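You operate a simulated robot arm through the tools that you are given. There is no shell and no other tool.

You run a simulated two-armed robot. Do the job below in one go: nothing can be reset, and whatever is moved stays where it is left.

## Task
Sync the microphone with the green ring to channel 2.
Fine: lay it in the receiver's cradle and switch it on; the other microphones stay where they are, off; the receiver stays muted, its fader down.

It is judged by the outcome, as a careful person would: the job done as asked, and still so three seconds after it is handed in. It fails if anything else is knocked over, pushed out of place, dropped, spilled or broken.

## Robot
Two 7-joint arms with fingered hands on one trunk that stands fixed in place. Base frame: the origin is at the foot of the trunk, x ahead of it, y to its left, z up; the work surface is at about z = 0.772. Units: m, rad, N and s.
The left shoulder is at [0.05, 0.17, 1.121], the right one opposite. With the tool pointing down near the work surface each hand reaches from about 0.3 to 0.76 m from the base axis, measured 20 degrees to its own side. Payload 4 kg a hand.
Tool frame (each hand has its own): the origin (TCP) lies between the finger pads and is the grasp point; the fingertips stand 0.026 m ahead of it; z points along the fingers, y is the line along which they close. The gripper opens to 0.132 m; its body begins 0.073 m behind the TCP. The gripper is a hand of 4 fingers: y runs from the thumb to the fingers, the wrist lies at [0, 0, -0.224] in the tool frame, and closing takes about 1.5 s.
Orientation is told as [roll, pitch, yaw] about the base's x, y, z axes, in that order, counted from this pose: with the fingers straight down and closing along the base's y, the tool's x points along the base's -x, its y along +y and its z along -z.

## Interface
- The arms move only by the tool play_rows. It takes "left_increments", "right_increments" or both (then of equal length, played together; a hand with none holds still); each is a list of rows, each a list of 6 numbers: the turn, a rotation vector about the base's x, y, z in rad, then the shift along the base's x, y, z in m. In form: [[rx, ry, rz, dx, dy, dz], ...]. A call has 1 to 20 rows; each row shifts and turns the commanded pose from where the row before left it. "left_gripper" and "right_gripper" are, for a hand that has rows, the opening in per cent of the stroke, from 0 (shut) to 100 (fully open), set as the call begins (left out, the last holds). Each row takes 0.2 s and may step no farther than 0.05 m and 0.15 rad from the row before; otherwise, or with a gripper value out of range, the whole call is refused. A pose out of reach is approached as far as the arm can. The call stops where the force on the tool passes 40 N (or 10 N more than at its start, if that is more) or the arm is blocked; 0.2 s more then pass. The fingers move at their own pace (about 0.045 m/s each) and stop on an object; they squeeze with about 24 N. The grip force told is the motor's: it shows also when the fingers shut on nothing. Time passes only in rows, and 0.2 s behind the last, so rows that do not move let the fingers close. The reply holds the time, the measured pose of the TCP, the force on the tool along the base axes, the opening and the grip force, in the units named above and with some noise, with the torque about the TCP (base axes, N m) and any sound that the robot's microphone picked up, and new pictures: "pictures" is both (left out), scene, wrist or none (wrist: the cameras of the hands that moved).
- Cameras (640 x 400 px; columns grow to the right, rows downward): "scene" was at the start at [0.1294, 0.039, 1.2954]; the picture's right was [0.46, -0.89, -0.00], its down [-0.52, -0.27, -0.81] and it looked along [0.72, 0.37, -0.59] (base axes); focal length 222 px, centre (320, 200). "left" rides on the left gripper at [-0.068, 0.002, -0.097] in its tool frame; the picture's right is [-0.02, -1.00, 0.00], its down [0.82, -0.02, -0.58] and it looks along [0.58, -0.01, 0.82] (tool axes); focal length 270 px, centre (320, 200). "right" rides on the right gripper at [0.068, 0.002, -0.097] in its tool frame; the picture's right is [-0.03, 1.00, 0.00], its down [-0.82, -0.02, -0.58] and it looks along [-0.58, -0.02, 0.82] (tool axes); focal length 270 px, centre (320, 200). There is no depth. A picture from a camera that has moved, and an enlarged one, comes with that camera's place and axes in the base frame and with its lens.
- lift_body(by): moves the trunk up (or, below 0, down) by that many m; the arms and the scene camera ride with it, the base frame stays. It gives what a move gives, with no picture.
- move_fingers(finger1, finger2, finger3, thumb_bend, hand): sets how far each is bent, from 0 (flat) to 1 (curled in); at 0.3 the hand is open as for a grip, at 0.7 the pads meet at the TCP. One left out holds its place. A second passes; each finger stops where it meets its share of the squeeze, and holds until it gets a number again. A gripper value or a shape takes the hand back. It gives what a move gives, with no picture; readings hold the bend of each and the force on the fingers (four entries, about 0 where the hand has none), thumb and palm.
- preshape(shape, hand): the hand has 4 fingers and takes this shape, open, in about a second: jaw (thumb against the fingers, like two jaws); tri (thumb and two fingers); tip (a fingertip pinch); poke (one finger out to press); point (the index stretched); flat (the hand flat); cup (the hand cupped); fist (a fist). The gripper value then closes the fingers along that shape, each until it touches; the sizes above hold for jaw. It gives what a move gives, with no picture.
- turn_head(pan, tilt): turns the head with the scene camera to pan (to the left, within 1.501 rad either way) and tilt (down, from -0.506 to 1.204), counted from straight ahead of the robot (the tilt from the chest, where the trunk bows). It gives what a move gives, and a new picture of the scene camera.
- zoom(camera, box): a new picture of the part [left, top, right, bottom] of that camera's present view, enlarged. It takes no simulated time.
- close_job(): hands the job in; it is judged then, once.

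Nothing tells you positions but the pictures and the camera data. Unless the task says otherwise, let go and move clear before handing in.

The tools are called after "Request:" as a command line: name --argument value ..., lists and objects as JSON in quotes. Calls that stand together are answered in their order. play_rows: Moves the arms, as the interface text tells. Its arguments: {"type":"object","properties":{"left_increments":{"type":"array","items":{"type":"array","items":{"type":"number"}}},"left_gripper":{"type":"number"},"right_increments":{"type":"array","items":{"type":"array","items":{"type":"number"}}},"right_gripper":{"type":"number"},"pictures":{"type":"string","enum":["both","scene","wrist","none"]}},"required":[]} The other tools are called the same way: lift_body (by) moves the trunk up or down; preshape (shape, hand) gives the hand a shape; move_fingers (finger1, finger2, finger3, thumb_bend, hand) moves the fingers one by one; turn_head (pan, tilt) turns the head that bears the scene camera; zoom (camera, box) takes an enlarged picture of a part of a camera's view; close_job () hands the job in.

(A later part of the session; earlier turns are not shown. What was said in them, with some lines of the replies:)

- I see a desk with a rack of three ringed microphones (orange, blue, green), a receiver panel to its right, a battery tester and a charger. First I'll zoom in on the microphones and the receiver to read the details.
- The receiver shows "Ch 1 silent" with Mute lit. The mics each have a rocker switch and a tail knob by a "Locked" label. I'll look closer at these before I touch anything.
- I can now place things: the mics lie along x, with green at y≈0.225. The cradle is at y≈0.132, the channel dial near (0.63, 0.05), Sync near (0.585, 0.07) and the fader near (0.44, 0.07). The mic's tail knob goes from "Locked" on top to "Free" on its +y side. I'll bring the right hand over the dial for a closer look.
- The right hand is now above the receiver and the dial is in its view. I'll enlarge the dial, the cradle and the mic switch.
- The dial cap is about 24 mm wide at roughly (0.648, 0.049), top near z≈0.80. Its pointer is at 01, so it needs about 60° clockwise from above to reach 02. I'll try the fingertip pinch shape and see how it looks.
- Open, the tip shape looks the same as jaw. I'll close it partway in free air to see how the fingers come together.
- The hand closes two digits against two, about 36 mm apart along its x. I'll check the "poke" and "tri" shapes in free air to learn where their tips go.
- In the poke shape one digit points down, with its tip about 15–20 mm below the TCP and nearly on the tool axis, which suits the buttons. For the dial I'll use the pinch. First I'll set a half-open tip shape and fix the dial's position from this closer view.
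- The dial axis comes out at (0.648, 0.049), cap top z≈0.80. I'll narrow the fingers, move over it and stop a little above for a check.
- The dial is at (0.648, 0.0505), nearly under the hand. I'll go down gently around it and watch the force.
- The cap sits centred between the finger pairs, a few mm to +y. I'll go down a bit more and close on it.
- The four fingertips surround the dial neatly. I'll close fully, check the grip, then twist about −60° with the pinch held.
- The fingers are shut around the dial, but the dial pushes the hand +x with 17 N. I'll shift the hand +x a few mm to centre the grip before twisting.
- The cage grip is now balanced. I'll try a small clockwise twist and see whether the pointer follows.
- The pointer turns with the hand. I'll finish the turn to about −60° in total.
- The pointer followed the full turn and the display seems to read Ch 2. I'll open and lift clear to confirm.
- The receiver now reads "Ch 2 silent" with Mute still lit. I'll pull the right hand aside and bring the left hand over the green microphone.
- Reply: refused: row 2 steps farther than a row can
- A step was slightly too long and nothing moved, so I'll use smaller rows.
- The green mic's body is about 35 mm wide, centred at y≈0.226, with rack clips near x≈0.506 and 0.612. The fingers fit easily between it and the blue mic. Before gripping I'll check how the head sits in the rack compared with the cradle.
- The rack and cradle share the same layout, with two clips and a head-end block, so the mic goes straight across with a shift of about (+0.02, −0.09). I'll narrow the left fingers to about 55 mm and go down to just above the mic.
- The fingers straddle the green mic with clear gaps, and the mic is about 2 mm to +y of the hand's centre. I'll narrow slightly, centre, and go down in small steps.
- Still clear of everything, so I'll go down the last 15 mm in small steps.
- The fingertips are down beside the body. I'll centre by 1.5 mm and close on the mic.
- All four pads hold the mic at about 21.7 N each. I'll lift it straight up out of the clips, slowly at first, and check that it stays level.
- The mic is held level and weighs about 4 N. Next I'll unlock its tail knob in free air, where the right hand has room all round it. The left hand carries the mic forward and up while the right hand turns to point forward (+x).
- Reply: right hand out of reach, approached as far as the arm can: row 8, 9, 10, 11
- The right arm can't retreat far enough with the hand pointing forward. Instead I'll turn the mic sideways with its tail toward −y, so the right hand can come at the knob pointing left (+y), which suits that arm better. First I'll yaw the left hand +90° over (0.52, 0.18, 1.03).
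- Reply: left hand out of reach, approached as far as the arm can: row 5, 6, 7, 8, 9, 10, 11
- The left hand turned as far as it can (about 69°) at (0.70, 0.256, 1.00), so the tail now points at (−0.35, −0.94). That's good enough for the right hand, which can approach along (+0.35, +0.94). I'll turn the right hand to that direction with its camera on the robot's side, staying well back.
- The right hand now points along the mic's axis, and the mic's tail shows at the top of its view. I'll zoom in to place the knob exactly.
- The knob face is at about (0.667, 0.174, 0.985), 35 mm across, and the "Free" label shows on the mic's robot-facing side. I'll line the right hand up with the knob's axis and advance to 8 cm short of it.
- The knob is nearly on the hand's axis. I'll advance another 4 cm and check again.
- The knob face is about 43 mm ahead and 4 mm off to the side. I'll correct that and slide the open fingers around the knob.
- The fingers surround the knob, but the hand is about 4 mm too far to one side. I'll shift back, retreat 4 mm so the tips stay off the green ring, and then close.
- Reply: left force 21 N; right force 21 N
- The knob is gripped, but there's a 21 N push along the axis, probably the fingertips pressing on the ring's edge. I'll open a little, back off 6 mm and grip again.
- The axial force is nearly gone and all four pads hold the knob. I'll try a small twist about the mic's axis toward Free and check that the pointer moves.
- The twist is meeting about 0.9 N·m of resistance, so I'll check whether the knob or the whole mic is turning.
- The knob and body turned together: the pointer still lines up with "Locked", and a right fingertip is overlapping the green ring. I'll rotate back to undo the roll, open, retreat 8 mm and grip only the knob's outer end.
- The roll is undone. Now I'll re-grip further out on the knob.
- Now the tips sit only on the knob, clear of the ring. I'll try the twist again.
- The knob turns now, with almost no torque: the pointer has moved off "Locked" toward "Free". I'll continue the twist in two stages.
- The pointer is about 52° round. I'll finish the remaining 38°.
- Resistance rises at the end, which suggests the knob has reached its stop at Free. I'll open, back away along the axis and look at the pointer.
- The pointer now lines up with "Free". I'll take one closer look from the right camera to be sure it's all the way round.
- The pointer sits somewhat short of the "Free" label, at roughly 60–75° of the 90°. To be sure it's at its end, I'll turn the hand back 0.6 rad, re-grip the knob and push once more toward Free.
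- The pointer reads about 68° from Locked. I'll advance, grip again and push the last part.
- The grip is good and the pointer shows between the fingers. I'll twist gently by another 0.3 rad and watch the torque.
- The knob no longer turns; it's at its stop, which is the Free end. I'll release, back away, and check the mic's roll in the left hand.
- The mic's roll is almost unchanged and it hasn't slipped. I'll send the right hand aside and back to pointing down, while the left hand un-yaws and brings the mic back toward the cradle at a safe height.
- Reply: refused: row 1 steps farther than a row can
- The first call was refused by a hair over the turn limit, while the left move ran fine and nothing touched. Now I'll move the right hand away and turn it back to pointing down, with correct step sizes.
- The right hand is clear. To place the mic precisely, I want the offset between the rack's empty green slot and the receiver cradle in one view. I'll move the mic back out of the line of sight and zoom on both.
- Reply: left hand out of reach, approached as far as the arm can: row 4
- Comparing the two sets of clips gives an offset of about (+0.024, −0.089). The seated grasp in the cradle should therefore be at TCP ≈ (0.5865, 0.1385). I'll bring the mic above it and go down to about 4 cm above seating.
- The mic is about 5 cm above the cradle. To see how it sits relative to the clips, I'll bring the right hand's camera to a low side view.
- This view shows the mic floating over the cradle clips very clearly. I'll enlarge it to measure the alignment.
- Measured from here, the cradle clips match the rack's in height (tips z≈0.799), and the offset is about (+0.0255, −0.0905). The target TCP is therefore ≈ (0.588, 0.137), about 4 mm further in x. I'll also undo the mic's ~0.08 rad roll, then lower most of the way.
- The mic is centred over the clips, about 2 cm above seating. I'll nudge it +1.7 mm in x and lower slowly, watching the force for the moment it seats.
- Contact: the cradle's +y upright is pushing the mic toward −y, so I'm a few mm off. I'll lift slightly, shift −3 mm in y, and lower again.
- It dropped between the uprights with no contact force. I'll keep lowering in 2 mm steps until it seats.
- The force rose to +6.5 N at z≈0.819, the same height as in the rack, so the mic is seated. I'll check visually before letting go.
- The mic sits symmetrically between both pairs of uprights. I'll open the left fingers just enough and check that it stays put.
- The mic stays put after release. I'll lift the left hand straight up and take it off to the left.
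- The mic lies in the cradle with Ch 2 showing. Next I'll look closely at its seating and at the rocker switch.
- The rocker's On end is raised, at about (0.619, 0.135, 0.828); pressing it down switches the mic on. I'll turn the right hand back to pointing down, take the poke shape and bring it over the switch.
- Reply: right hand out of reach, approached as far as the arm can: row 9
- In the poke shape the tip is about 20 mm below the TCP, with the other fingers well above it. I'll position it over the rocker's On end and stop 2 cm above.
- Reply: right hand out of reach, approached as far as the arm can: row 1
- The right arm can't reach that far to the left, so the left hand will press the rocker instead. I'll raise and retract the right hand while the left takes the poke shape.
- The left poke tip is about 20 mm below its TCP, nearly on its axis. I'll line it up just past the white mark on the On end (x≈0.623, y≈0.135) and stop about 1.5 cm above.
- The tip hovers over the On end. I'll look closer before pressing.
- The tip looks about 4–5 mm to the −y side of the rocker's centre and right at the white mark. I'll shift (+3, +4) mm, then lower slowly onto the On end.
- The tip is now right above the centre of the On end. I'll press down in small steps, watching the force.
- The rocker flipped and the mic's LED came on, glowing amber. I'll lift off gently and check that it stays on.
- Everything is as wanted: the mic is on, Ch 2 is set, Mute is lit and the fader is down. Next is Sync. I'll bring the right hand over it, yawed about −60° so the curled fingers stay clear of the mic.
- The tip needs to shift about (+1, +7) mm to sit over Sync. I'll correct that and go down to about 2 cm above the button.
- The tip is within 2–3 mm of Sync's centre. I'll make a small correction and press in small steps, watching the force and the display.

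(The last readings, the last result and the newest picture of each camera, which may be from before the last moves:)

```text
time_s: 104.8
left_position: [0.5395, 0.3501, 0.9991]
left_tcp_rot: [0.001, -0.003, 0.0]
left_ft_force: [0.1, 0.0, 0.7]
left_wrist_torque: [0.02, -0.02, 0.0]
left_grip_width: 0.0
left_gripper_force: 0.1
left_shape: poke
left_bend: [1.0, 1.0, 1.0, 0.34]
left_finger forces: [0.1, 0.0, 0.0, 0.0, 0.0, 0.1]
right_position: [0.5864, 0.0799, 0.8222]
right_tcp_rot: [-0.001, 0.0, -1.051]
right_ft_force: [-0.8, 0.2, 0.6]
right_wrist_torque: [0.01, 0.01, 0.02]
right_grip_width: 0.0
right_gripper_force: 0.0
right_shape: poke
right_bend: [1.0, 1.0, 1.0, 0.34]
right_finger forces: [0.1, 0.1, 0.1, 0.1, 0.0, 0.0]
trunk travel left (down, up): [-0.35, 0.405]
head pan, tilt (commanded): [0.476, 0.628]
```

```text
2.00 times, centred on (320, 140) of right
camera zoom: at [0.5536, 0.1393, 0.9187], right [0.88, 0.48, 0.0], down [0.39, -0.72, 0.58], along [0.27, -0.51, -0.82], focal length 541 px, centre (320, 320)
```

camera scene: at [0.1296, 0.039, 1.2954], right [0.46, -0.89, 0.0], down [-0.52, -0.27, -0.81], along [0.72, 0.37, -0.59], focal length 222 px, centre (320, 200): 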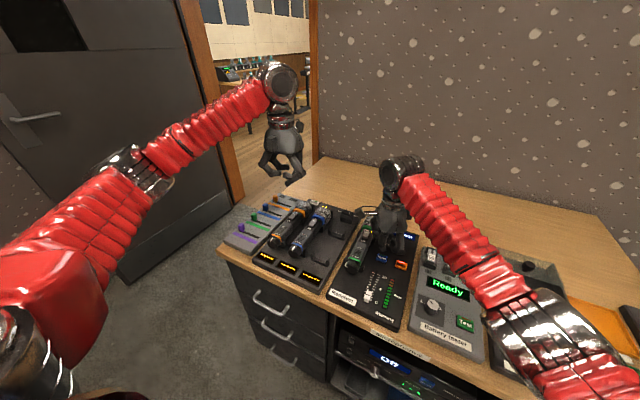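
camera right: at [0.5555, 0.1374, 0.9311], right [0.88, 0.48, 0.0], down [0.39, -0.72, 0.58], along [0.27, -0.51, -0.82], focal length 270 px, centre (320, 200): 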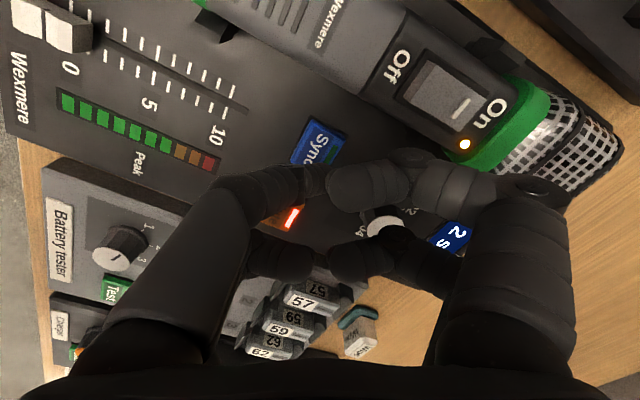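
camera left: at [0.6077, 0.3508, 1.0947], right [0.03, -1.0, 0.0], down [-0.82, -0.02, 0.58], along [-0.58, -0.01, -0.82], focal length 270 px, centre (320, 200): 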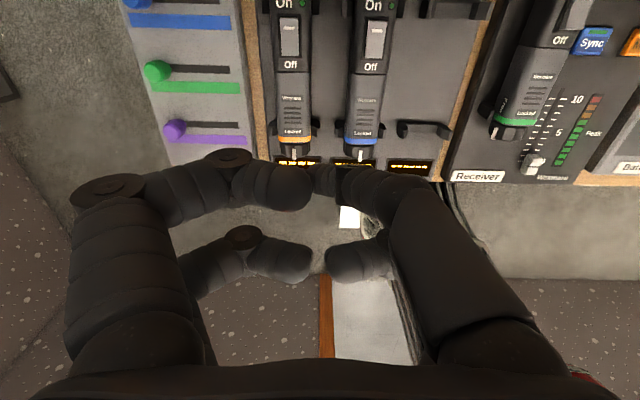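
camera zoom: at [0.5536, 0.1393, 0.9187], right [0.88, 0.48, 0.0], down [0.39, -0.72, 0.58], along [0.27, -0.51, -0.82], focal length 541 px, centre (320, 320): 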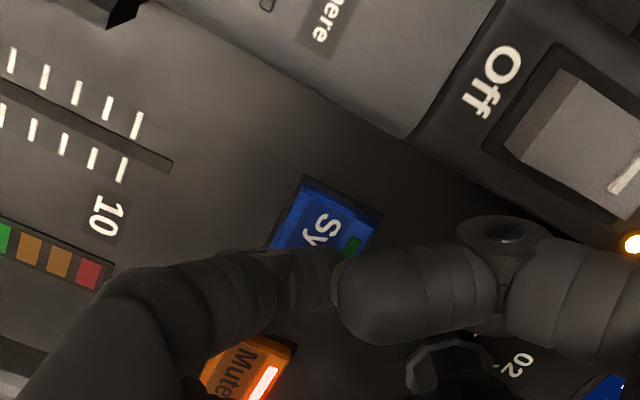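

The tip is right over the button with no contact yet. I'll continue pressing.

Request:
play_rows --right_increments '[[0, 0, 0, 0, 0, -0.003], [0, 0, 0, 0, 0, -0.003], [0, 0, 0, 0, 0, -0.002], [0, 0, 0, 0, 0, 0]]' --pictures "none"

Request:
zoom --camera "scene" --box '[350, 210, 420, 280]'

```text
time_s: 105.8
left_position: [0.5394, 0.3491, 0.9979]
left_tcp_rot: [0.001, -0.002, -0.001]
left_ft_force: [1.0, -0.8, -0.4]
left_wrist_torque: [-0.01, 0.02, 0.05]
left_grip_width: 0.0
left_gripper_force: 0.0
left_shape: poke
left_bend: [1.0, 1.0, 1.0, 0.34]
left_finger forces: [0.0, 0.0, 0.0, 0.0, 0.0, 0.0]
right_position: [0.5866, 0.078, 0.8134]
right_tcp_rot: [-0.002, 0.001, -1.049]
right_ft_force: [0.7, -0.3, 0.2]
right_wrist_torque: [0.02, -0.04, -0.03]
right_grip_width: 0.0
right_gripper_force: 0.1
right_shape: poke
right_bend: [1.0, 1.0, 1.0, 0.34]
right_finger forces: [0.0, 0.0, 0.1, 0.0, 0.1, 0.1]
trunk travel left (down, up): [-0.35, 0.405]
head pan, tilt (commanded): [0.476, 0.628]
```

```text
5.71 times, centred on (385, 245) of scene
camera zoom: at [0.1296, 0.039, 1.2954], right [0.46, -0.89, 0.0], down [-0.52, -0.27, -0.81], along [0.72, 0.37, -0.59], focal length 1267 px, centre (-51, -57)
```

zoom: 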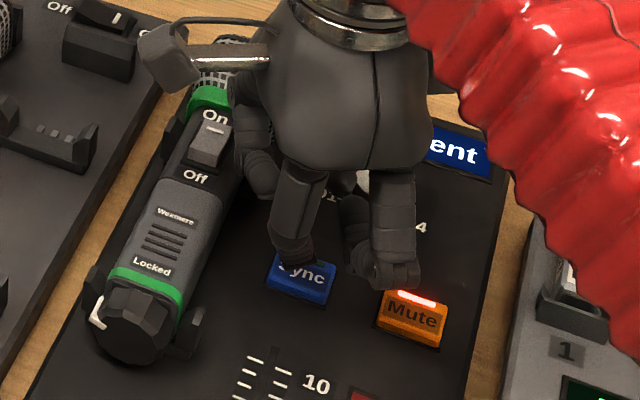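

Before going lower I notice the curled fingers are close to the mic's side and to the Mute button, so I'll stop here. I'll lift up and try the "point" shape, which may give more clearance.

Request:
play_rows --right_increments '[[0, 0, 0, 0, 0, 0.02], [0, 0, 0, 0, 0, 0.04], [0, 0, 0, 0, 0, 0.04], [0, 0, 0.13, 0, -0.02, 0.03], [0, 0, 0.13, 0, -0.03, 0.02], [0, 0, 0.13, 0, -0.03, 0.01], [0, 0, 0.13, 0, -0.02, 0], [0, 0, 0.13, 0, 0, 0], [0, 0, 0.13, 0, 0, 0], [0, 0, 0.13, 0, 0, 0], [0, 0, 0.14, 0, 0, 0]]' --pictures "none"

Request:
preshape --shape "point" --hand "right"

Request:
play_rows --right_increments '[[0, 0, 0, 0, 0, 0]]' --pictures "both"

Request:
zoom --camera "scene" --box '[350, 110, 470, 230]'

```text
time_s: 108.2
left_position: [0.5385, 0.3499, 0.9983]
left_tcp_rot: [0.0, -0.001, -0.001]
left_ft_force: [0.2, 0.3, 0.7]
left_wrist_torque: [-0.02, 0.0, -0.03]
left_grip_width: 0.0
left_gripper_force: 0.0
left_shape: poke
left_bend: [1.0, 1.0, 1.0, 0.34]
left_finger forces: [0.0, 0.1, 0.1, 0.1, 0.0, 0.1]
right_position: [0.5863, -0.0202, 0.9745]
right_tcp_rot: [0.001, 0.0, 0.005]
right_ft_force: [0.7, 0.0, 0.4]
right_wrist_torque: [0.0, -0.02, -0.01]
right_grip_width: 0.0
right_gripper_force: 0.2
right_shape: poke
right_bend: [1.0, 1.0, 1.0, 0.34]
right_finger forces: [0.0, 0.0, 0.0, 0.0, 0.0, 0.0]
trunk travel left (down, up): [-0.35, 0.405]
head pan, tilt (commanded): [0.476, 0.628]
```

```text
time_s: 109.1
left_position: [0.5403, 0.3487, 0.9989]
left_tcp_rot: [0.0, -0.002, -0.001]
left_ft_force: [0.4, 0.3, -0.2]
left_wrist_torque: [0.05, -0.01, -0.01]
left_grip_width: 0.0
left_gripper_force: 0.1
left_shape: poke
left_bend: [1.0, 1.0, 1.0, 0.34]
left_finger forces: [0.0, 0.0, 0.0, 0.0, 0.0, 0.0]
right_position: [0.5872, -0.0196, 0.9741]
right_tcp_rot: [0.0, -0.001, 0.0]
right_ft_force: [-0.4, -0.1, -0.4]
right_wrist_torque: [0.01, 0.03, -0.01]
right_grip_width: 0.0001
right_gripper_force: 0.1
right_shape: point
right_bend: [0.24, 0.99, 1.0, 0.39]
right_finger forces: [0.0, 0.1, 0.1, 0.0, 0.0, 0.0]
trunk travel left (down, up): [-0.35, 0.405]
head pan, tilt (commanded): [0.476, 0.628]
```

```text
time_s: 109.5
left_position: [0.5386, 0.35, 0.9988]
left_tcp_rot: [-0.001, -0.004, -0.001]
left_ft_force: [0.4, 0.2, -0.2]
left_wrist_torque: [0.0, -0.02, -0.01]
left_grip_width: 0.0001
left_gripper_force: 0.0
left_shape: poke
left_bend: [1.0, 1.0, 1.0, 0.34]
left_finger forces: [0.0, 0.0, 0.1, 0.0, 0.1, 0.0]
right_position: [0.5855, -0.0211, 0.9749]
right_tcp_rot: [-0.001, 0.0, 0.0]
right_ft_force: [0.0, 0.5, -0.5]
right_wrist_torque: [-0.01, -0.01, 0.01]
right_grip_width: 0.0
right_gripper_force: 0.1
right_shape: point
right_bend: [0.2, 0.99, 1.0, 0.41]
right_finger forces: [0.1, 0.1, 0.0, 0.0, 0.0, 0.0]
trunk travel left (down, up): [-0.35, 0.405]
head pan, tilt (commanded): [0.476, 0.628]
camera scene: at [0.1296, 0.039, 1.2954], right [0.46, -0.89, 0.0], down [-0.52, -0.27, -0.81], along [0.72, 0.37, -0.59], focal length 222 px, centre (320, 200)
camera right: at [0.5177, -0.0187, 1.0704], right [0.02, 1.0, 0.0], down [0.82, -0.02, 0.58], along [0.58, -0.01, -0.82], focal length 270 px, centre (320, 200)
```

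scene: 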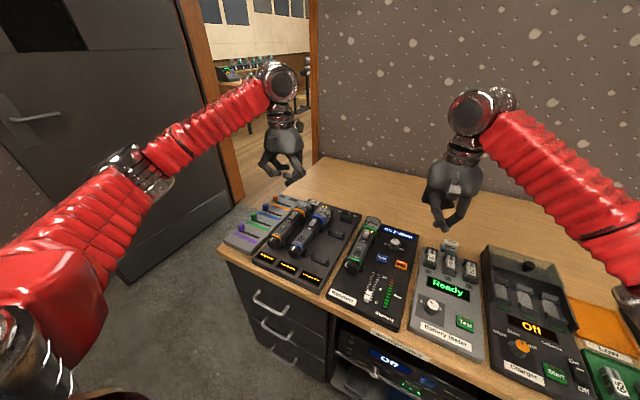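
right: 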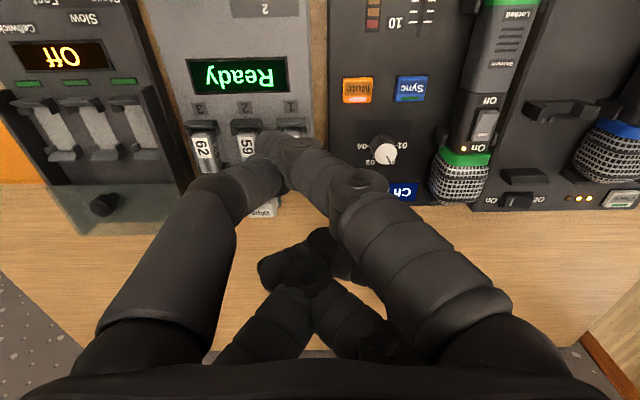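

```text
3.33 times, centred on (410, 170) of scene
camera zoom: at [0.1296, 0.039, 1.2954], right [0.46, -0.89, 0.0], down [-0.52, -0.27, -0.81], along [0.72, 0.37, -0.59], focal length 739 px, centre (20, 300)
```

zoom: 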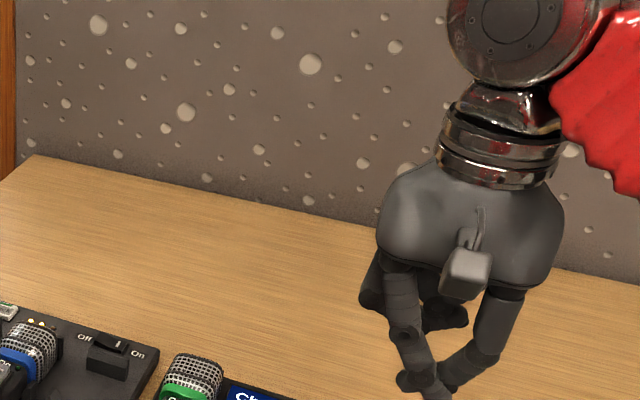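

In the point shape two digits come together at the front while the others fold high. I'll look at where the lowest tip is.

Request:
zoom --camera "scene" --box '[400, 150, 490, 240]'

Request:
zoom --camera "right" --box '[200, 80, 440, 260]'

```text
4.44 times, centred on (445, 195) of scene
camera zoom: at [0.1296, 0.039, 1.2954], right [0.46, -0.89, 0.0], down [-0.52, -0.27, -0.81], along [0.72, 0.37, -0.59], focal length 985 px, centre (-236, 222)
```

zoom: 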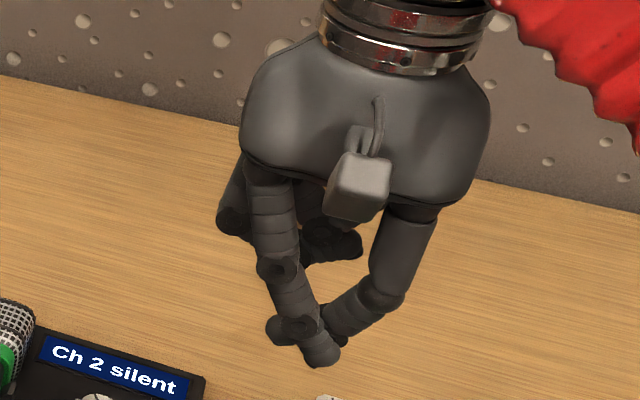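

```text
2.22 times, centred on (320, 170) of right
camera zoom: at [0.5177, -0.0187, 1.0704], right [0.02, 1.0, 0.0], down [0.82, -0.02, 0.58], along [0.58, -0.01, -0.82], focal length 601 px, centre (320, 267)
```

zoom: 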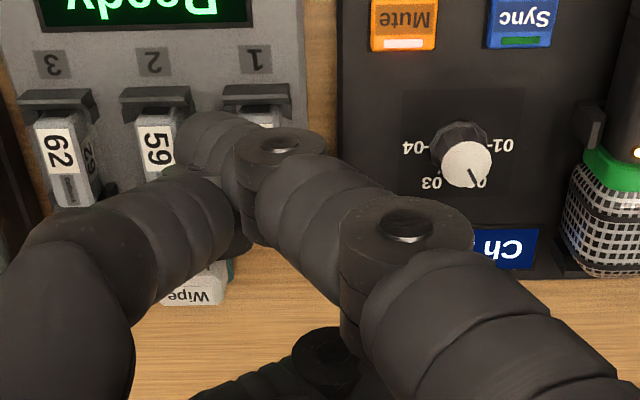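

The point shape leaves the index tip about 4 cm below everything else, at tool offset (+0.022, −0.0215, −0.02). Yawed −1.05 rad, the hand then stays well clear of the mic, Mute and dial. I'll position the tip above Sync.

Request:
play_rows --right_increments '[[0, 0, -0.1313, 0.0036, 0.011, 0], [0, 0, -0.1313, 0.0036, 0.011, 0], [0, 0, -0.1313, 0.0036, 0.011, -0.005], [0, 0, -0.1313, 0.0036, 0.011, -0.01], [0, 0, -0.1313, 0.0036, 0.011, -0.015], [0, 0, -0.1313, 0.0036, 0.011, -0.02], [0, 0, -0.1313, 0.0036, 0.011, -0.02], [0, 0, -0.1313, 0.0036, 0.011, -0.02], [0, 0, 0, 0, 0, -0.02], [0, 0, 0, 0, 0, 0]]' --pictures "both"

Request:
zoom --camera "scene" --box '[350, 190, 430, 270]'

Request:
zoom --camera "right" --box '[200, 40, 440, 240]'

```text
time_s: 111.7
left_position: [0.5388, 0.3499, 0.9995]
left_tcp_rot: [0.001, -0.001, 0.0]
left_ft_force: [-0.5, -0.2, 0.0]
left_wrist_torque: [0.02, 0.02, -0.01]
left_grip_width: 0.0001
left_gripper_force: 0.0
left_shape: poke
left_bend: [1.0, 1.0, 1.0, 0.34]
left_finger forces: [0.1, 0.0, 0.0, 0.0, 0.1, 0.0]
right_position: [0.6128, 0.0666, 0.8651]
right_tcp_rot: [0.001, -0.001, -1.051]
right_ft_force: [-0.6, 0.0, -0.7]
right_wrist_torque: [0.0, 0.01, -0.01]
right_grip_width: 0.0
right_gripper_force: 0.1
right_shape: point
right_bend: [0.11, 0.99, 1.0, 0.44]
right_finger forces: [0.1, 0.0, 0.1, 0.0, 0.0, 0.1]
trunk travel left (down, up): [-0.35, 0.405]
head pan, tilt (commanded): [0.476, 0.628]
camera scene: at [0.1295, 0.039, 1.2955], right [0.46, -0.89, 0.0], down [-0.52, -0.27, -0.81], along [0.72, 0.37, -0.59], focal length 222 px, centre (320, 200)
camera right: at [0.5813, 0.126, 0.9617], right [0.88, 0.47, 0.0], down [0.39, -0.72, 0.58], along [0.27, -0.51, -0.82], focal length 270 px, centre (320, 200)
```

scene: 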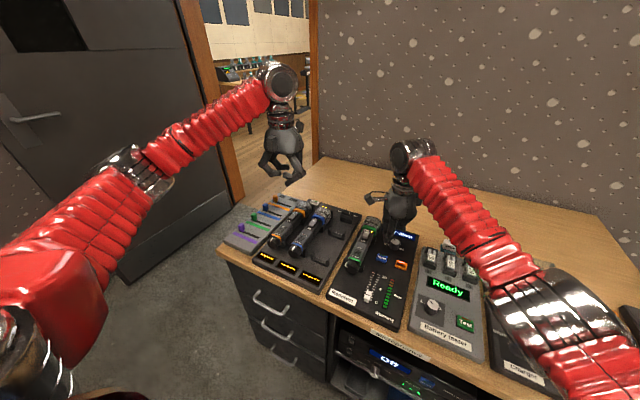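
right: 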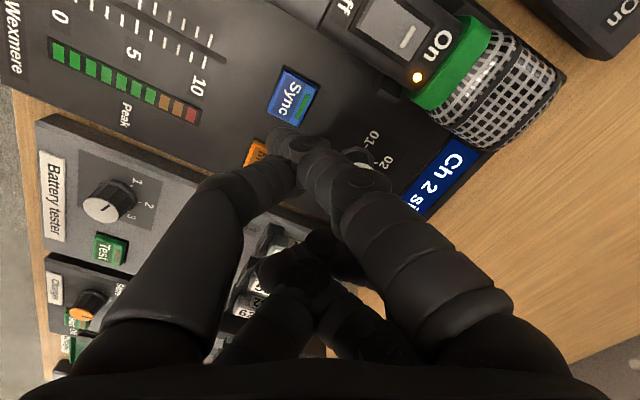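

```text
5.00 times, centred on (390, 230) of scene
camera zoom: at [0.1295, 0.039, 1.2955], right [0.46, -0.89, 0.0], down [-0.52, -0.27, -0.81], along [0.72, 0.37, -0.59], focal length 1108 px, centre (-30, 50)
```

zoom: 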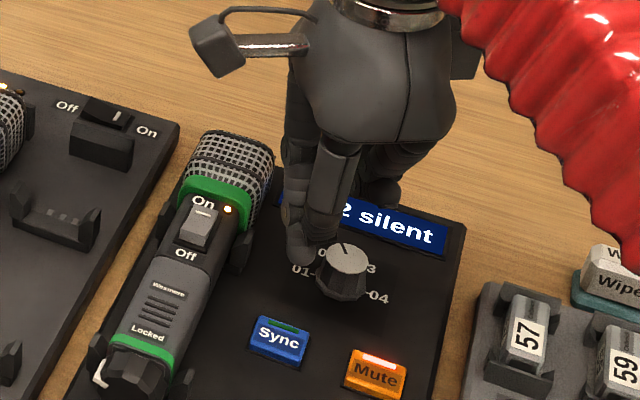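

```text
2.00 times, centred on (320, 140) of right
camera zoom: at [0.5813, 0.126, 0.9617], right [0.88, 0.47, 0.0], down [0.39, -0.72, 0.58], along [0.27, -0.51, -0.82], focal length 541 px, centre (320, 320)
```

zoom: 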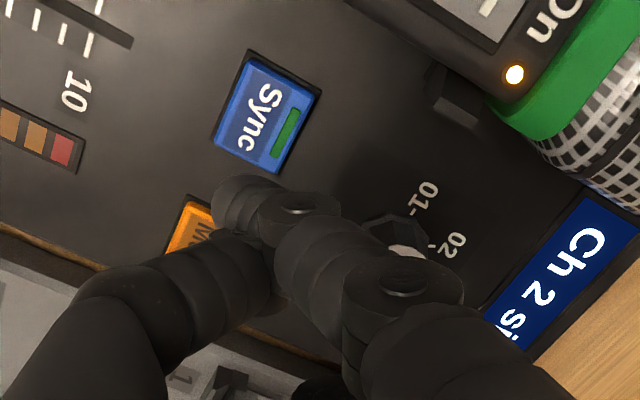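

The index is still straightening slowly, so I'll let it settle before measuring the tip.

Request:
play_rows --right_increments '[[0, 0, 0, 0, 0, 0], [0, 0, 0, 0, 0, 0], [0, 0, 0, 0, 0, 0], [0, 0, 0, 0, 0, 0], [0, 0, 0, 0, 0, 0], [0, 0, 0, 0, 0, 0], [0, 0, 0, 0, 0, 0], [0, 0, 0, 0, 0, 0]]' --pictures "none"

Request:
play_rows --right_increments '[[0, 0, 0, 0, 0, 0], [0, 0, 0, 0, 0, 0]]' --pictures "both"

Request:
zoom --camera "scene" --box '[360, 210, 420, 270]'

Request:
zoom --camera "right" --box '[220, 50, 380, 180]'

```text
time_s: 113.5
left_position: [0.539, 0.3496, 0.9987]
left_tcp_rot: [0.0, -0.001, -0.002]
left_ft_force: [-0.5, -0.2, 0.4]
left_wrist_torque: [0.01, 0.01, 0.0]
left_grip_width: 0.0
left_gripper_force: 0.0
left_shape: poke
left_bend: [1.0, 1.0, 1.0, 0.34]
left_finger forces: [0.1, 0.0, 0.0, 0.0, 0.0, 0.0]
right_position: [0.6142, 0.0665, 0.8648]
right_tcp_rot: [-0.002, -0.001, -1.049]
right_ft_force: [-0.2, 0.0, 0.0]
right_wrist_torque: [0.0, -0.01, -0.04]
right_grip_width: 0.0
right_gripper_force: 0.1
right_shape: point
right_bend: [0.12, 0.99, 1.0, 0.45]
right_finger forces: [0.0, 0.1, 0.1, 0.0, 0.0, 0.0]
trunk travel left (down, up): [-0.35, 0.405]
head pan, tilt (commanded): [0.476, 0.628]
```

```text
time_s: 114.1
left_position: [0.5387, 0.3486, 0.999]
left_tcp_rot: [-0.001, -0.003, -0.001]
left_ft_force: [-0.3, 0.1, -0.2]
left_wrist_torque: [0.03, 0.02, -0.02]
left_grip_width: 0.0002
left_gripper_force: 0.0
left_shape: poke
left_bend: [1.0, 1.0, 1.0, 0.34]
left_finger forces: [0.2, 0.0, 0.1, 0.1, 0.0, 0.0]
right_position: [0.614, 0.0653, 0.8653]
right_tcp_rot: [-0.001, 0.0, -1.048]
right_ft_force: [-0.9, -1.1, -0.1]
right_wrist_torque: [0.02, 0.0, -0.02]
right_grip_width: 0.0001
right_gripper_force: 0.1
right_shape: point
right_bend: [0.12, 0.99, 1.0, 0.45]
right_finger forces: [0.0, 0.1, 0.0, 0.1, 0.0, 0.1]
trunk travel left (down, up): [-0.35, 0.405]
head pan, tilt (commanded): [0.476, 0.628]
camera scene: at [0.1296, 0.039, 1.2954], right [0.46, -0.89, 0.0], down [-0.52, -0.27, -0.81], along [0.72, 0.37, -0.59], focal length 222 px, centre (320, 200)
camera right: at [0.5814, 0.1259, 0.9618], right [0.88, 0.48, 0.0], down [0.39, -0.72, 0.58], along [0.27, -0.51, -0.82], focal length 270 px, centre (320, 200)
```

scene: 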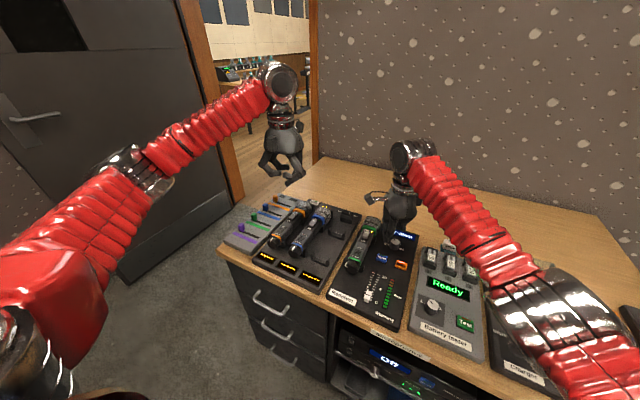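
right: 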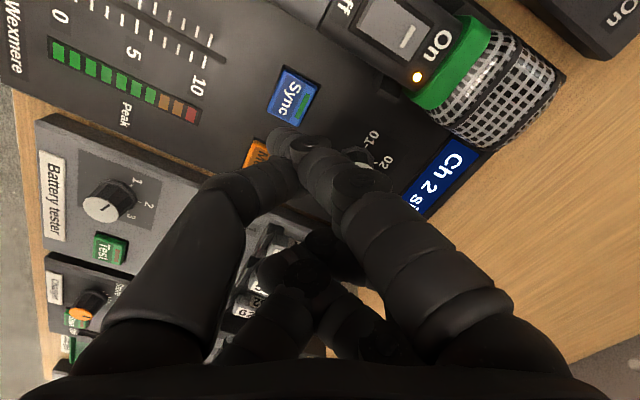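

```text
6.67 times, centred on (390, 240) of scene
camera zoom: at [0.1296, 0.039, 1.2954], right [0.46, -0.89, 0.0], down [-0.52, -0.27, -0.81], along [0.72, 0.37, -0.59], focal length 1478 px, centre (-147, -67)
```

zoom: 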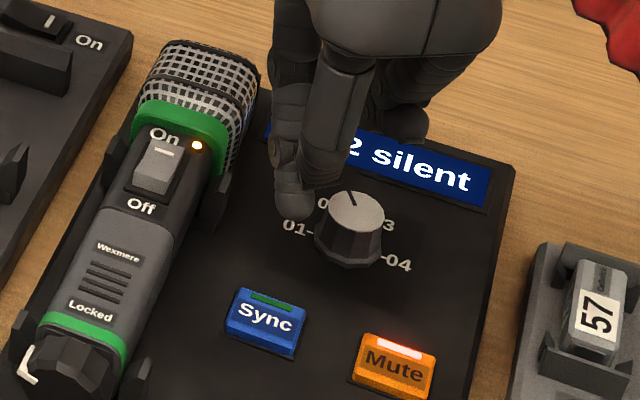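

```text
3.08 times, centred on (300, 115) of right
camera zoom: at [0.5814, 0.1259, 0.9618], right [0.88, 0.48, 0.0], down [0.39, -0.72, 0.58], along [0.27, -0.51, -0.82], focal length 832 px, centre (382, 462)
```

zoom: 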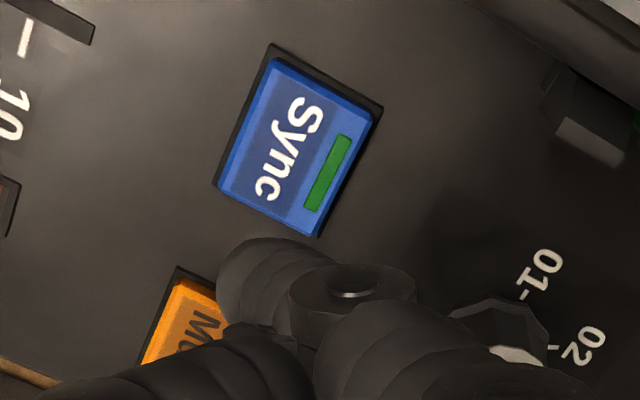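

The index has settled, and both cameras put its tip at (0.586, 0.075), right over Sync at (0.586, 0.074). I'll descend straight down in steps.

Request:
play_rows --right_increments '[[0, 0, 0, 0, 0, -0.02], [0, 0, 0, 0, 0, -0.015], [0, 0, 0, 0, 0, -0.008], [0, 0, 0, 0, 0, 0]]' --pictures "none"

Request:
zoom --camera "scene" --box '[360, 210, 420, 270]'

Request:
zoom --camera "right" --box '[200, 50, 440, 250]'

```text
time_s: 115.1
left_position: [0.5383, 0.349, 0.9993]
left_tcp_rot: [0.001, -0.001, 0.001]
left_ft_force: [1.4, 0.0, -0.2]
left_wrist_torque: [0.0, -0.02, -0.05]
left_grip_width: 0.0
left_gripper_force: 0.1
left_shape: poke
left_bend: [1.0, 1.0, 1.0, 0.34]
left_finger forces: [0.1, 0.1, 0.0, 0.0, 0.0, 0.1]
right_position: [0.6142, 0.067, 0.8203]
right_tcp_rot: [-0.002, 0.0, -1.049]
right_ft_force: [-0.4, -0.3, 0.2]
right_wrist_torque: [0.01, 0.0, 0.0]
right_grip_width: 0.0
right_gripper_force: 0.0
right_shape: point
right_bend: [0.12, 0.99, 1.0, 0.45]
right_finger forces: [0.0, 0.1, 0.0, 0.0, 0.0, 0.1]
trunk travel left (down, up): [-0.35, 0.405]
head pan, tilt (commanded): [0.476, 0.628]
```

```text
6.67 times, centred on (390, 240) of scene
camera zoom: at [0.1296, 0.039, 1.2954], right [0.46, -0.89, 0.0], down [-0.52, -0.27, -0.81], along [0.72, 0.37, -0.59], focal length 1478 px, centre (-147, -67)
```

zoom: 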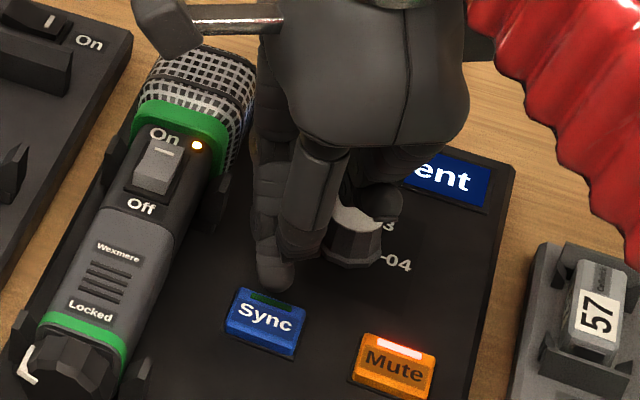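

```text
2.00 times, centred on (320, 150) of right
camera zoom: at [0.5819, 0.1266, 0.9172], right [0.88, 0.48, 0.0], down [0.39, -0.72, 0.58], along [0.27, -0.51, -0.82], focal length 541 px, centre (320, 300)
```

zoom: 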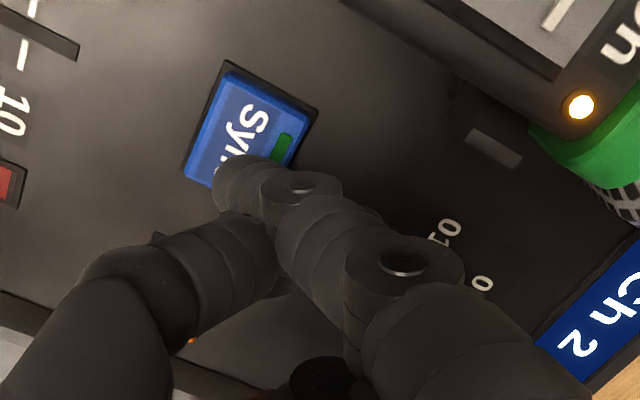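

The tip is about 2 cm above Sync with nothing touching. I'll continue in smaller steps, keeping an eye on the finger behind the dial.

Request:
play_rows --right_increments '[[0, 0, 0, 0, 0, -0.005], [0, 0, 0, 0, 0, -0.004], [0, 0, 0, 0, 0, 0]]' --pictures "none"

Request:
zoom --camera "scene" --box '[360, 210, 420, 270]'

Request:
zoom --camera "right" --box '[200, 50, 440, 250]'

```text
time_s: 115.9
left_position: [0.5392, 0.3478, 0.9997]
left_tcp_rot: [-0.001, -0.003, 0.001]
left_ft_force: [-0.4, -0.9, -0.8]
left_wrist_torque: [-0.04, 0.0, 0.02]
left_grip_width: 0.0001
left_gripper_force: 0.0
left_shape: poke
left_bend: [1.0, 1.0, 1.0, 0.34]
left_finger forces: [0.1, 0.1, 0.0, 0.1, 0.0, 0.0]
right_position: [0.6129, 0.0668, 0.8115]
right_tcp_rot: [-0.002, 0.002, -1.05]
right_ft_force: [-0.5, -0.4, -0.3]
right_wrist_torque: [-0.01, 0.0, 0.0]
right_grip_width: 0.0
right_gripper_force: 0.1
right_shape: point
right_bend: [0.11, 0.99, 1.0, 0.45]
right_finger forces: [0.1, 0.0, 0.0, 0.1, 0.0, 0.1]
trunk travel left (down, up): [-0.35, 0.405]
head pan, tilt (commanded): [0.476, 0.628]
```

```text
6.67 times, centred on (390, 240) of scene
camera zoom: at [0.1296, 0.039, 1.2954], right [0.46, -0.89, 0.0], down [-0.52, -0.27, -0.81], along [0.72, 0.37, -0.59], focal length 1478 px, centre (-147, -67)
```

zoom: 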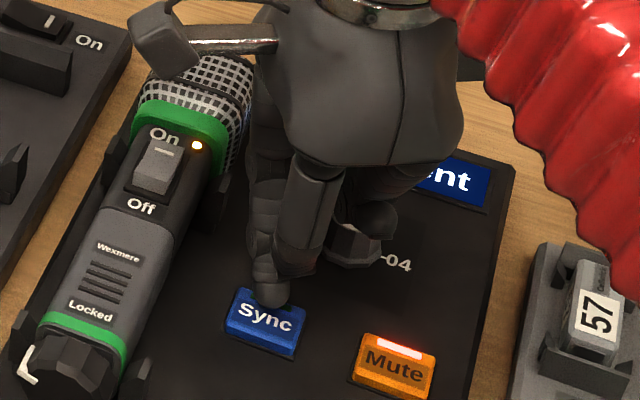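

```text
2.00 times, centred on (320, 150) of right
camera zoom: at [0.5807, 0.1265, 0.9079], right [0.88, 0.48, 0.0], down [0.39, -0.72, 0.58], along [0.27, -0.51, -0.82], focal length 541 px, centre (320, 300)
```

zoom: 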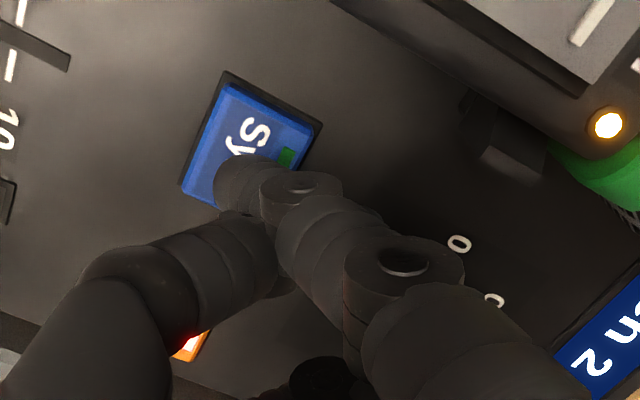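

The tip is nearly on the Sync button and all else is clear. I'll press in small steps.

Request:
play_rows --right_increments '[[0, 0, 0, 0, 0, -0.003], [0, 0, 0, 0, 0, -0.003], [0, 0, 0, 0, 0, -0.002], [0, 0, 0, 0, 0, 0]]' --pictures "none"

Request:
zoom --camera "scene" --box '[360, 210, 420, 270]'

```text
time_s: 116.9
left_position: [0.539, 0.3492, 0.9978]
left_tcp_rot: [0.0, -0.001, 0.001]
left_ft_force: [0.8, 0.0, 0.3]
left_wrist_torque: [0.02, 0.0, -0.01]
left_grip_width: 0.0
left_gripper_force: 0.1
left_shape: poke
left_bend: [1.0, 1.0, 1.0, 0.34]
left_finger forces: [0.0, 0.0, 0.0, 0.1, 0.0, 0.0]
right_position: [0.6145, 0.066, 0.8045]
right_tcp_rot: [0.001, 0.0, -1.047]
right_ft_force: [-0.1, -0.3, 3.0]
right_wrist_torque: [0.02, 0.05, 0.02]
right_grip_width: 0.0002
right_gripper_force: 0.1
right_shape: point
right_bend: [0.12, 0.99, 1.0, 0.45]
right_finger forces: [0.1, 0.0, 0.0, 0.0, 0.1, 0.1]
trunk travel left (down, up): [-0.35, 0.405]
head pan, tilt (commanded): [0.476, 0.628]
heard: click
```

```text
6.67 times, centred on (390, 240) of scene
camera zoom: at [0.1294, 0.039, 1.2955], right [0.46, -0.89, 0.0], down [-0.52, -0.27, -0.81], along [0.72, 0.37, -0.59], focal length 1478 px, centre (-147, -67)
```

zoom: 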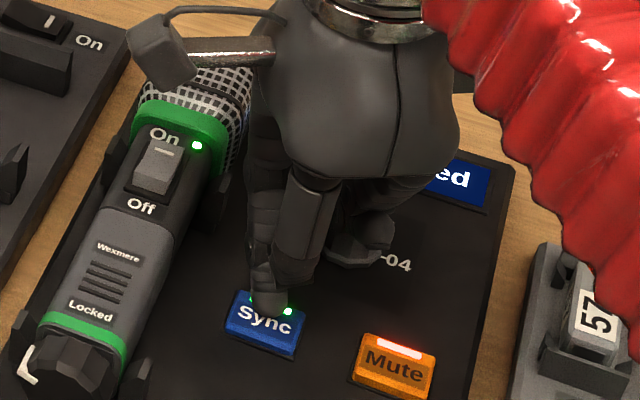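

A click sounded, the mic's LED turned green, Sync's light came on and the display now ends in "…ed". I'll lift straight up and away.

Request:
play_rows --right_increments '[[0, 0, 0, 0, 0, 0.01], [0, 0, 0, 0, 0, 0.03], [0, 0, 0, 0, 0, 0.04], [0, 0, 0, 0, 0, 0.04], [0, 0, 0.13, 0, -0.03, 0.03], [0, 0, 0.13, 0, -0.04, 0.02], [0, 0, 0.13, 0, -0.04, 0.02], [0, 0, 0.13, 0, -0.04, 0], [0, 0, 0.13, 0, -0.04, 0], [0, 0, 0.13, 0, -0.04, 0], [0, 0, 0.13, 0, -0.02, 0], [0, 0, 0.14, 0, 0, 0], [0, 0, 0, 0, 0, 0]]' --pictures "both"

Request:
zoom --camera "scene" --box '[240, 190, 420, 310]'

Request:
zoom --camera "scene" --box '[330, 205, 420, 275]'

Request:
zoom --camera "scene" --box '[320, 260, 420, 335]'

```text
time_s: 119.7
left_position: [0.5391, 0.3501, 0.998]
left_tcp_rot: [0.0, -0.001, -0.001]
left_ft_force: [0.0, 0.3, 0.4]
left_wrist_torque: [0.01, 0.02, 0.0]
left_grip_width: 0.0
left_gripper_force: 0.1
left_shape: poke
left_bend: [1.0, 1.0, 1.0, 0.34]
left_finger forces: [0.1, 0.1, 0.0, 0.0, 0.0, 0.1]
right_position: [0.6142, -0.1845, 0.9957]
right_tcp_rot: [0.0, -0.003, 0.001]
right_ft_force: [-0.3, -0.4, -0.6]
right_wrist_torque: [-0.01, -0.02, 0.0]
right_grip_width: 0.0002
right_gripper_force: 0.1
right_shape: point
right_bend: [0.11, 0.99, 1.0, 0.45]
right_finger forces: [0.0, 0.0, 0.1, 0.0, 0.1, 0.1]
trunk travel left (down, up): [-0.35, 0.405]
head pan, tilt (commanded): [0.476, 0.628]
camera scene: at [0.1296, 0.039, 1.2954], right [0.46, -0.89, 0.0], down [-0.52, -0.27, -0.81], along [0.72, 0.37, -0.59], focal length 222 px, centre (320, 200)
camera right: at [0.5464, -0.1834, 1.0919], right [0.02, 1.0, 0.0], down [0.82, -0.02, 0.58], along [0.58, -0.01, -0.82], focal length 270 px, centre (320, 200)
```

scene: 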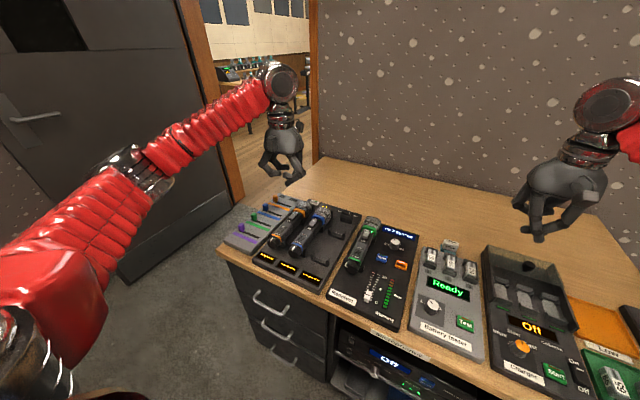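
right: 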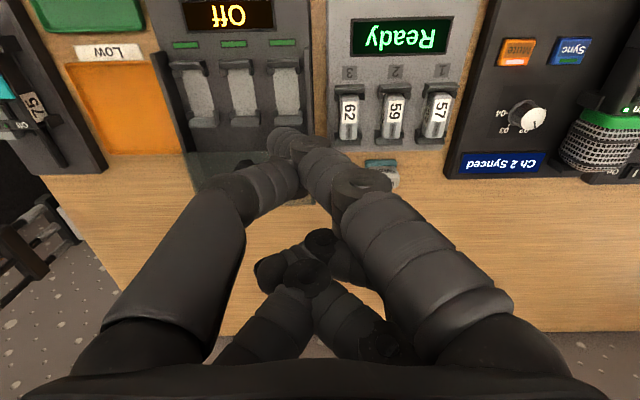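

```text
3.33 times, centred on (330, 250) of scene
camera zoom: at [0.1296, 0.039, 1.2954], right [0.46, -0.89, 0.0], down [-0.52, -0.27, -0.81], along [0.72, 0.37, -0.59], focal length 739 px, centre (287, 33)
```

zoom: 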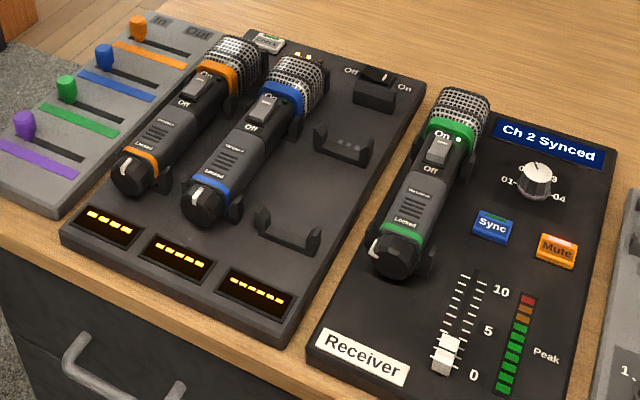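

```text
5.71 times, centred on (375, 240) of scene
camera zoom: at [0.1296, 0.039, 1.2954], right [0.46, -0.89, 0.0], down [-0.52, -0.27, -0.81], along [0.72, 0.37, -0.59], focal length 1267 px, centre (6, -29)
```

zoom: 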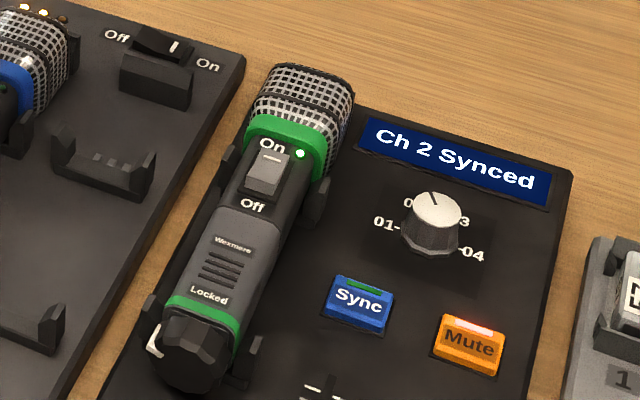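

```text
5.33 times, centred on (370, 298) of scene
camera zoom: at [0.1296, 0.039, 1.2954], right [0.46, -0.89, 0.0], down [-0.52, -0.27, -0.81], along [0.72, 0.37, -0.59], focal length 1182 px, centre (53, -320)
```

zoom: 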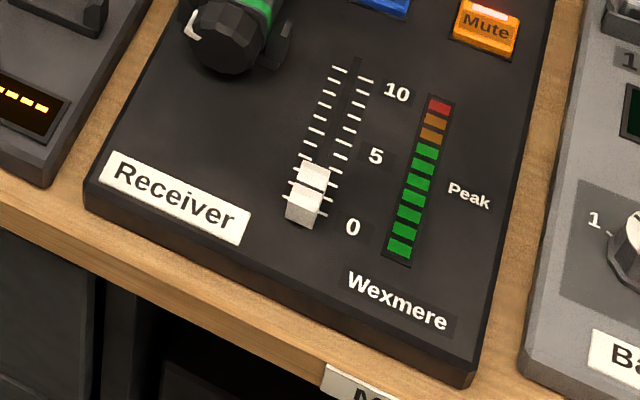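

The display reads "Ch 2 Synced". The green mic lies in the cradle with its LED green, Mute is lit and the fader is down. The other two mics are off in their slots. I'll wait a few seconds to confirm it holds.

Request:
play_rows --right_increments '[[0, 0, 0, 0, -0.01, 0.01], [0, 0, 0, 0, 0, 0], [0, 0, 0, 0, 0, 0], [0, 0, 0, 0, 0, 0], [0, 0, 0, 0, 0, 0], [0, 0, 0, 0, 0, 0], [0, 0, 0, 0, 0, 0], [0, 0, 0, 0, 0, 0], [0, 0, 0, 0, 0, 0], [0, 0, 0, 0, 0, 0], [0, 0, 0, 0, 0, 0], [0, 0, 0, 0, 0, 0], [0, 0, 0, 0, 0, 0], [0, 0, 0, 0, 0, 0], [0, 0, 0, 0, 0, 0], [0, 0, 0, 0, 0, 0]]' --pictures "scene"

Request:
zoom --camera "scene" --box '[240, 190, 420, 310]'

Request:
zoom --camera "scene" --box '[400, 220, 640, 400]'

```text
time_s: 123.1
left_position: [0.5402, 0.3494, 0.9983]
left_tcp_rot: [-0.002, -0.001, 0.0]
left_ft_force: [-0.2, -0.1, -0.5]
left_wrist_torque: [-0.02, -0.02, -0.01]
left_grip_width: 0.0
left_gripper_force: 0.1
left_shape: poke
left_bend: [1.0, 1.0, 1.0, 0.34]
left_finger forces: [0.0, 0.0, 0.1, 0.1, 0.0, 0.0]
right_position: [0.6137, -0.1942, 1.0052]
right_tcp_rot: [0.001, 0.0, 0.001]
right_ft_force: [0.1, 0.0, 0.0]
right_wrist_torque: [0.01, 0.02, 0.01]
right_grip_width: 0.0
right_gripper_force: 0.0
right_shape: point
right_bend: [0.11, 0.99, 1.0, 0.45]
right_finger forces: [0.0, 0.1, 0.0, 0.1, 0.1, 0.0]
trunk travel left (down, up): [-0.35, 0.405]
head pan, tilt (commanded): [0.476, 0.628]
camera scene: at [0.1296, 0.039, 1.2954], right [0.46, -0.89, 0.0], down [-0.52, -0.27, -0.81], along [0.72, 0.37, -0.59], focal length 222 px, centre (320, 200)
```

scene: 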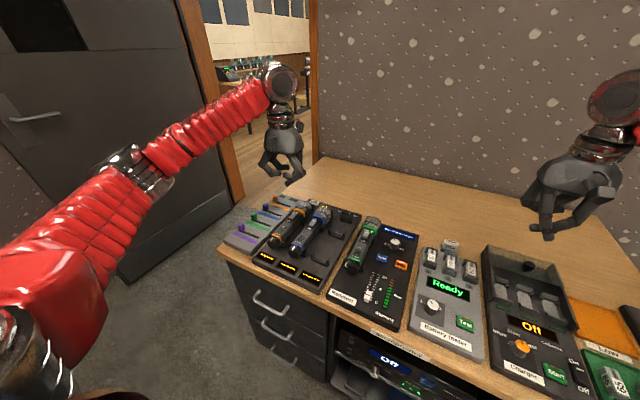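

```text
3.33 times, centred on (330, 250) of scene
camera zoom: at [0.1296, 0.039, 1.2954], right [0.46, -0.89, 0.0], down [-0.52, -0.27, -0.81], along [0.72, 0.37, -0.59], focal length 739 px, centre (287, 33)
```

zoom: 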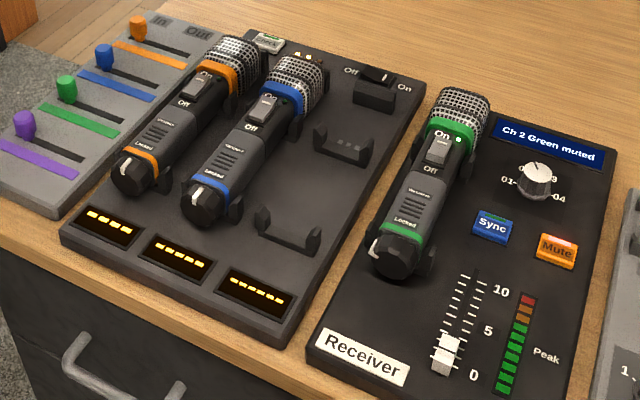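

```text
2.22 times, centred on (520, 310) of scene
camera zoom: at [0.1296, 0.039, 1.2954], right [0.46, -0.89, 0.0], down [-0.52, -0.27, -0.81], along [0.72, 0.37, -0.59], focal length 493 px, centre (-124, -44)
```

zoom: 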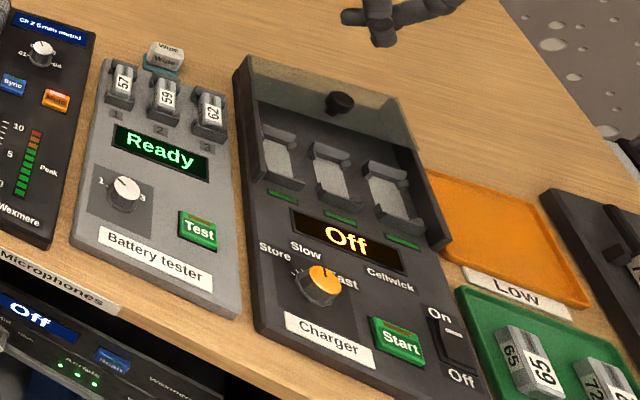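

The receiver now reads "Ch 2 Green muted". The green mic is on and resting in the cradle, Mute is lit, the fader is down, and the other two mics are off in their places. Both hands are clear, so I'm handing the job in.

Request:
close_job

```text
The job is handed in.
```

The green-ring microphone is synced to channel 2, and the receiver display reads "Ch 2 Green muted". I've handed the job in.

- **Microphone:** it lies in the receiver's cradle, switched on, with its LED green.
- **Lock knob:** its tail knob was on "Locked", so I turned it to "Free" before switching it on and left it there.
- **Receiver:** Mute is still lit and I didn't move the fader. The only controls I changed were the channel dial (01 to 02) and the Sync button.
- **Other microphones:** the orange and blue ones are still off in their rack slots.

Nothing else looked disturbed in the last pictures. The reading held for a few seconds before I handed in, with both hands clear.
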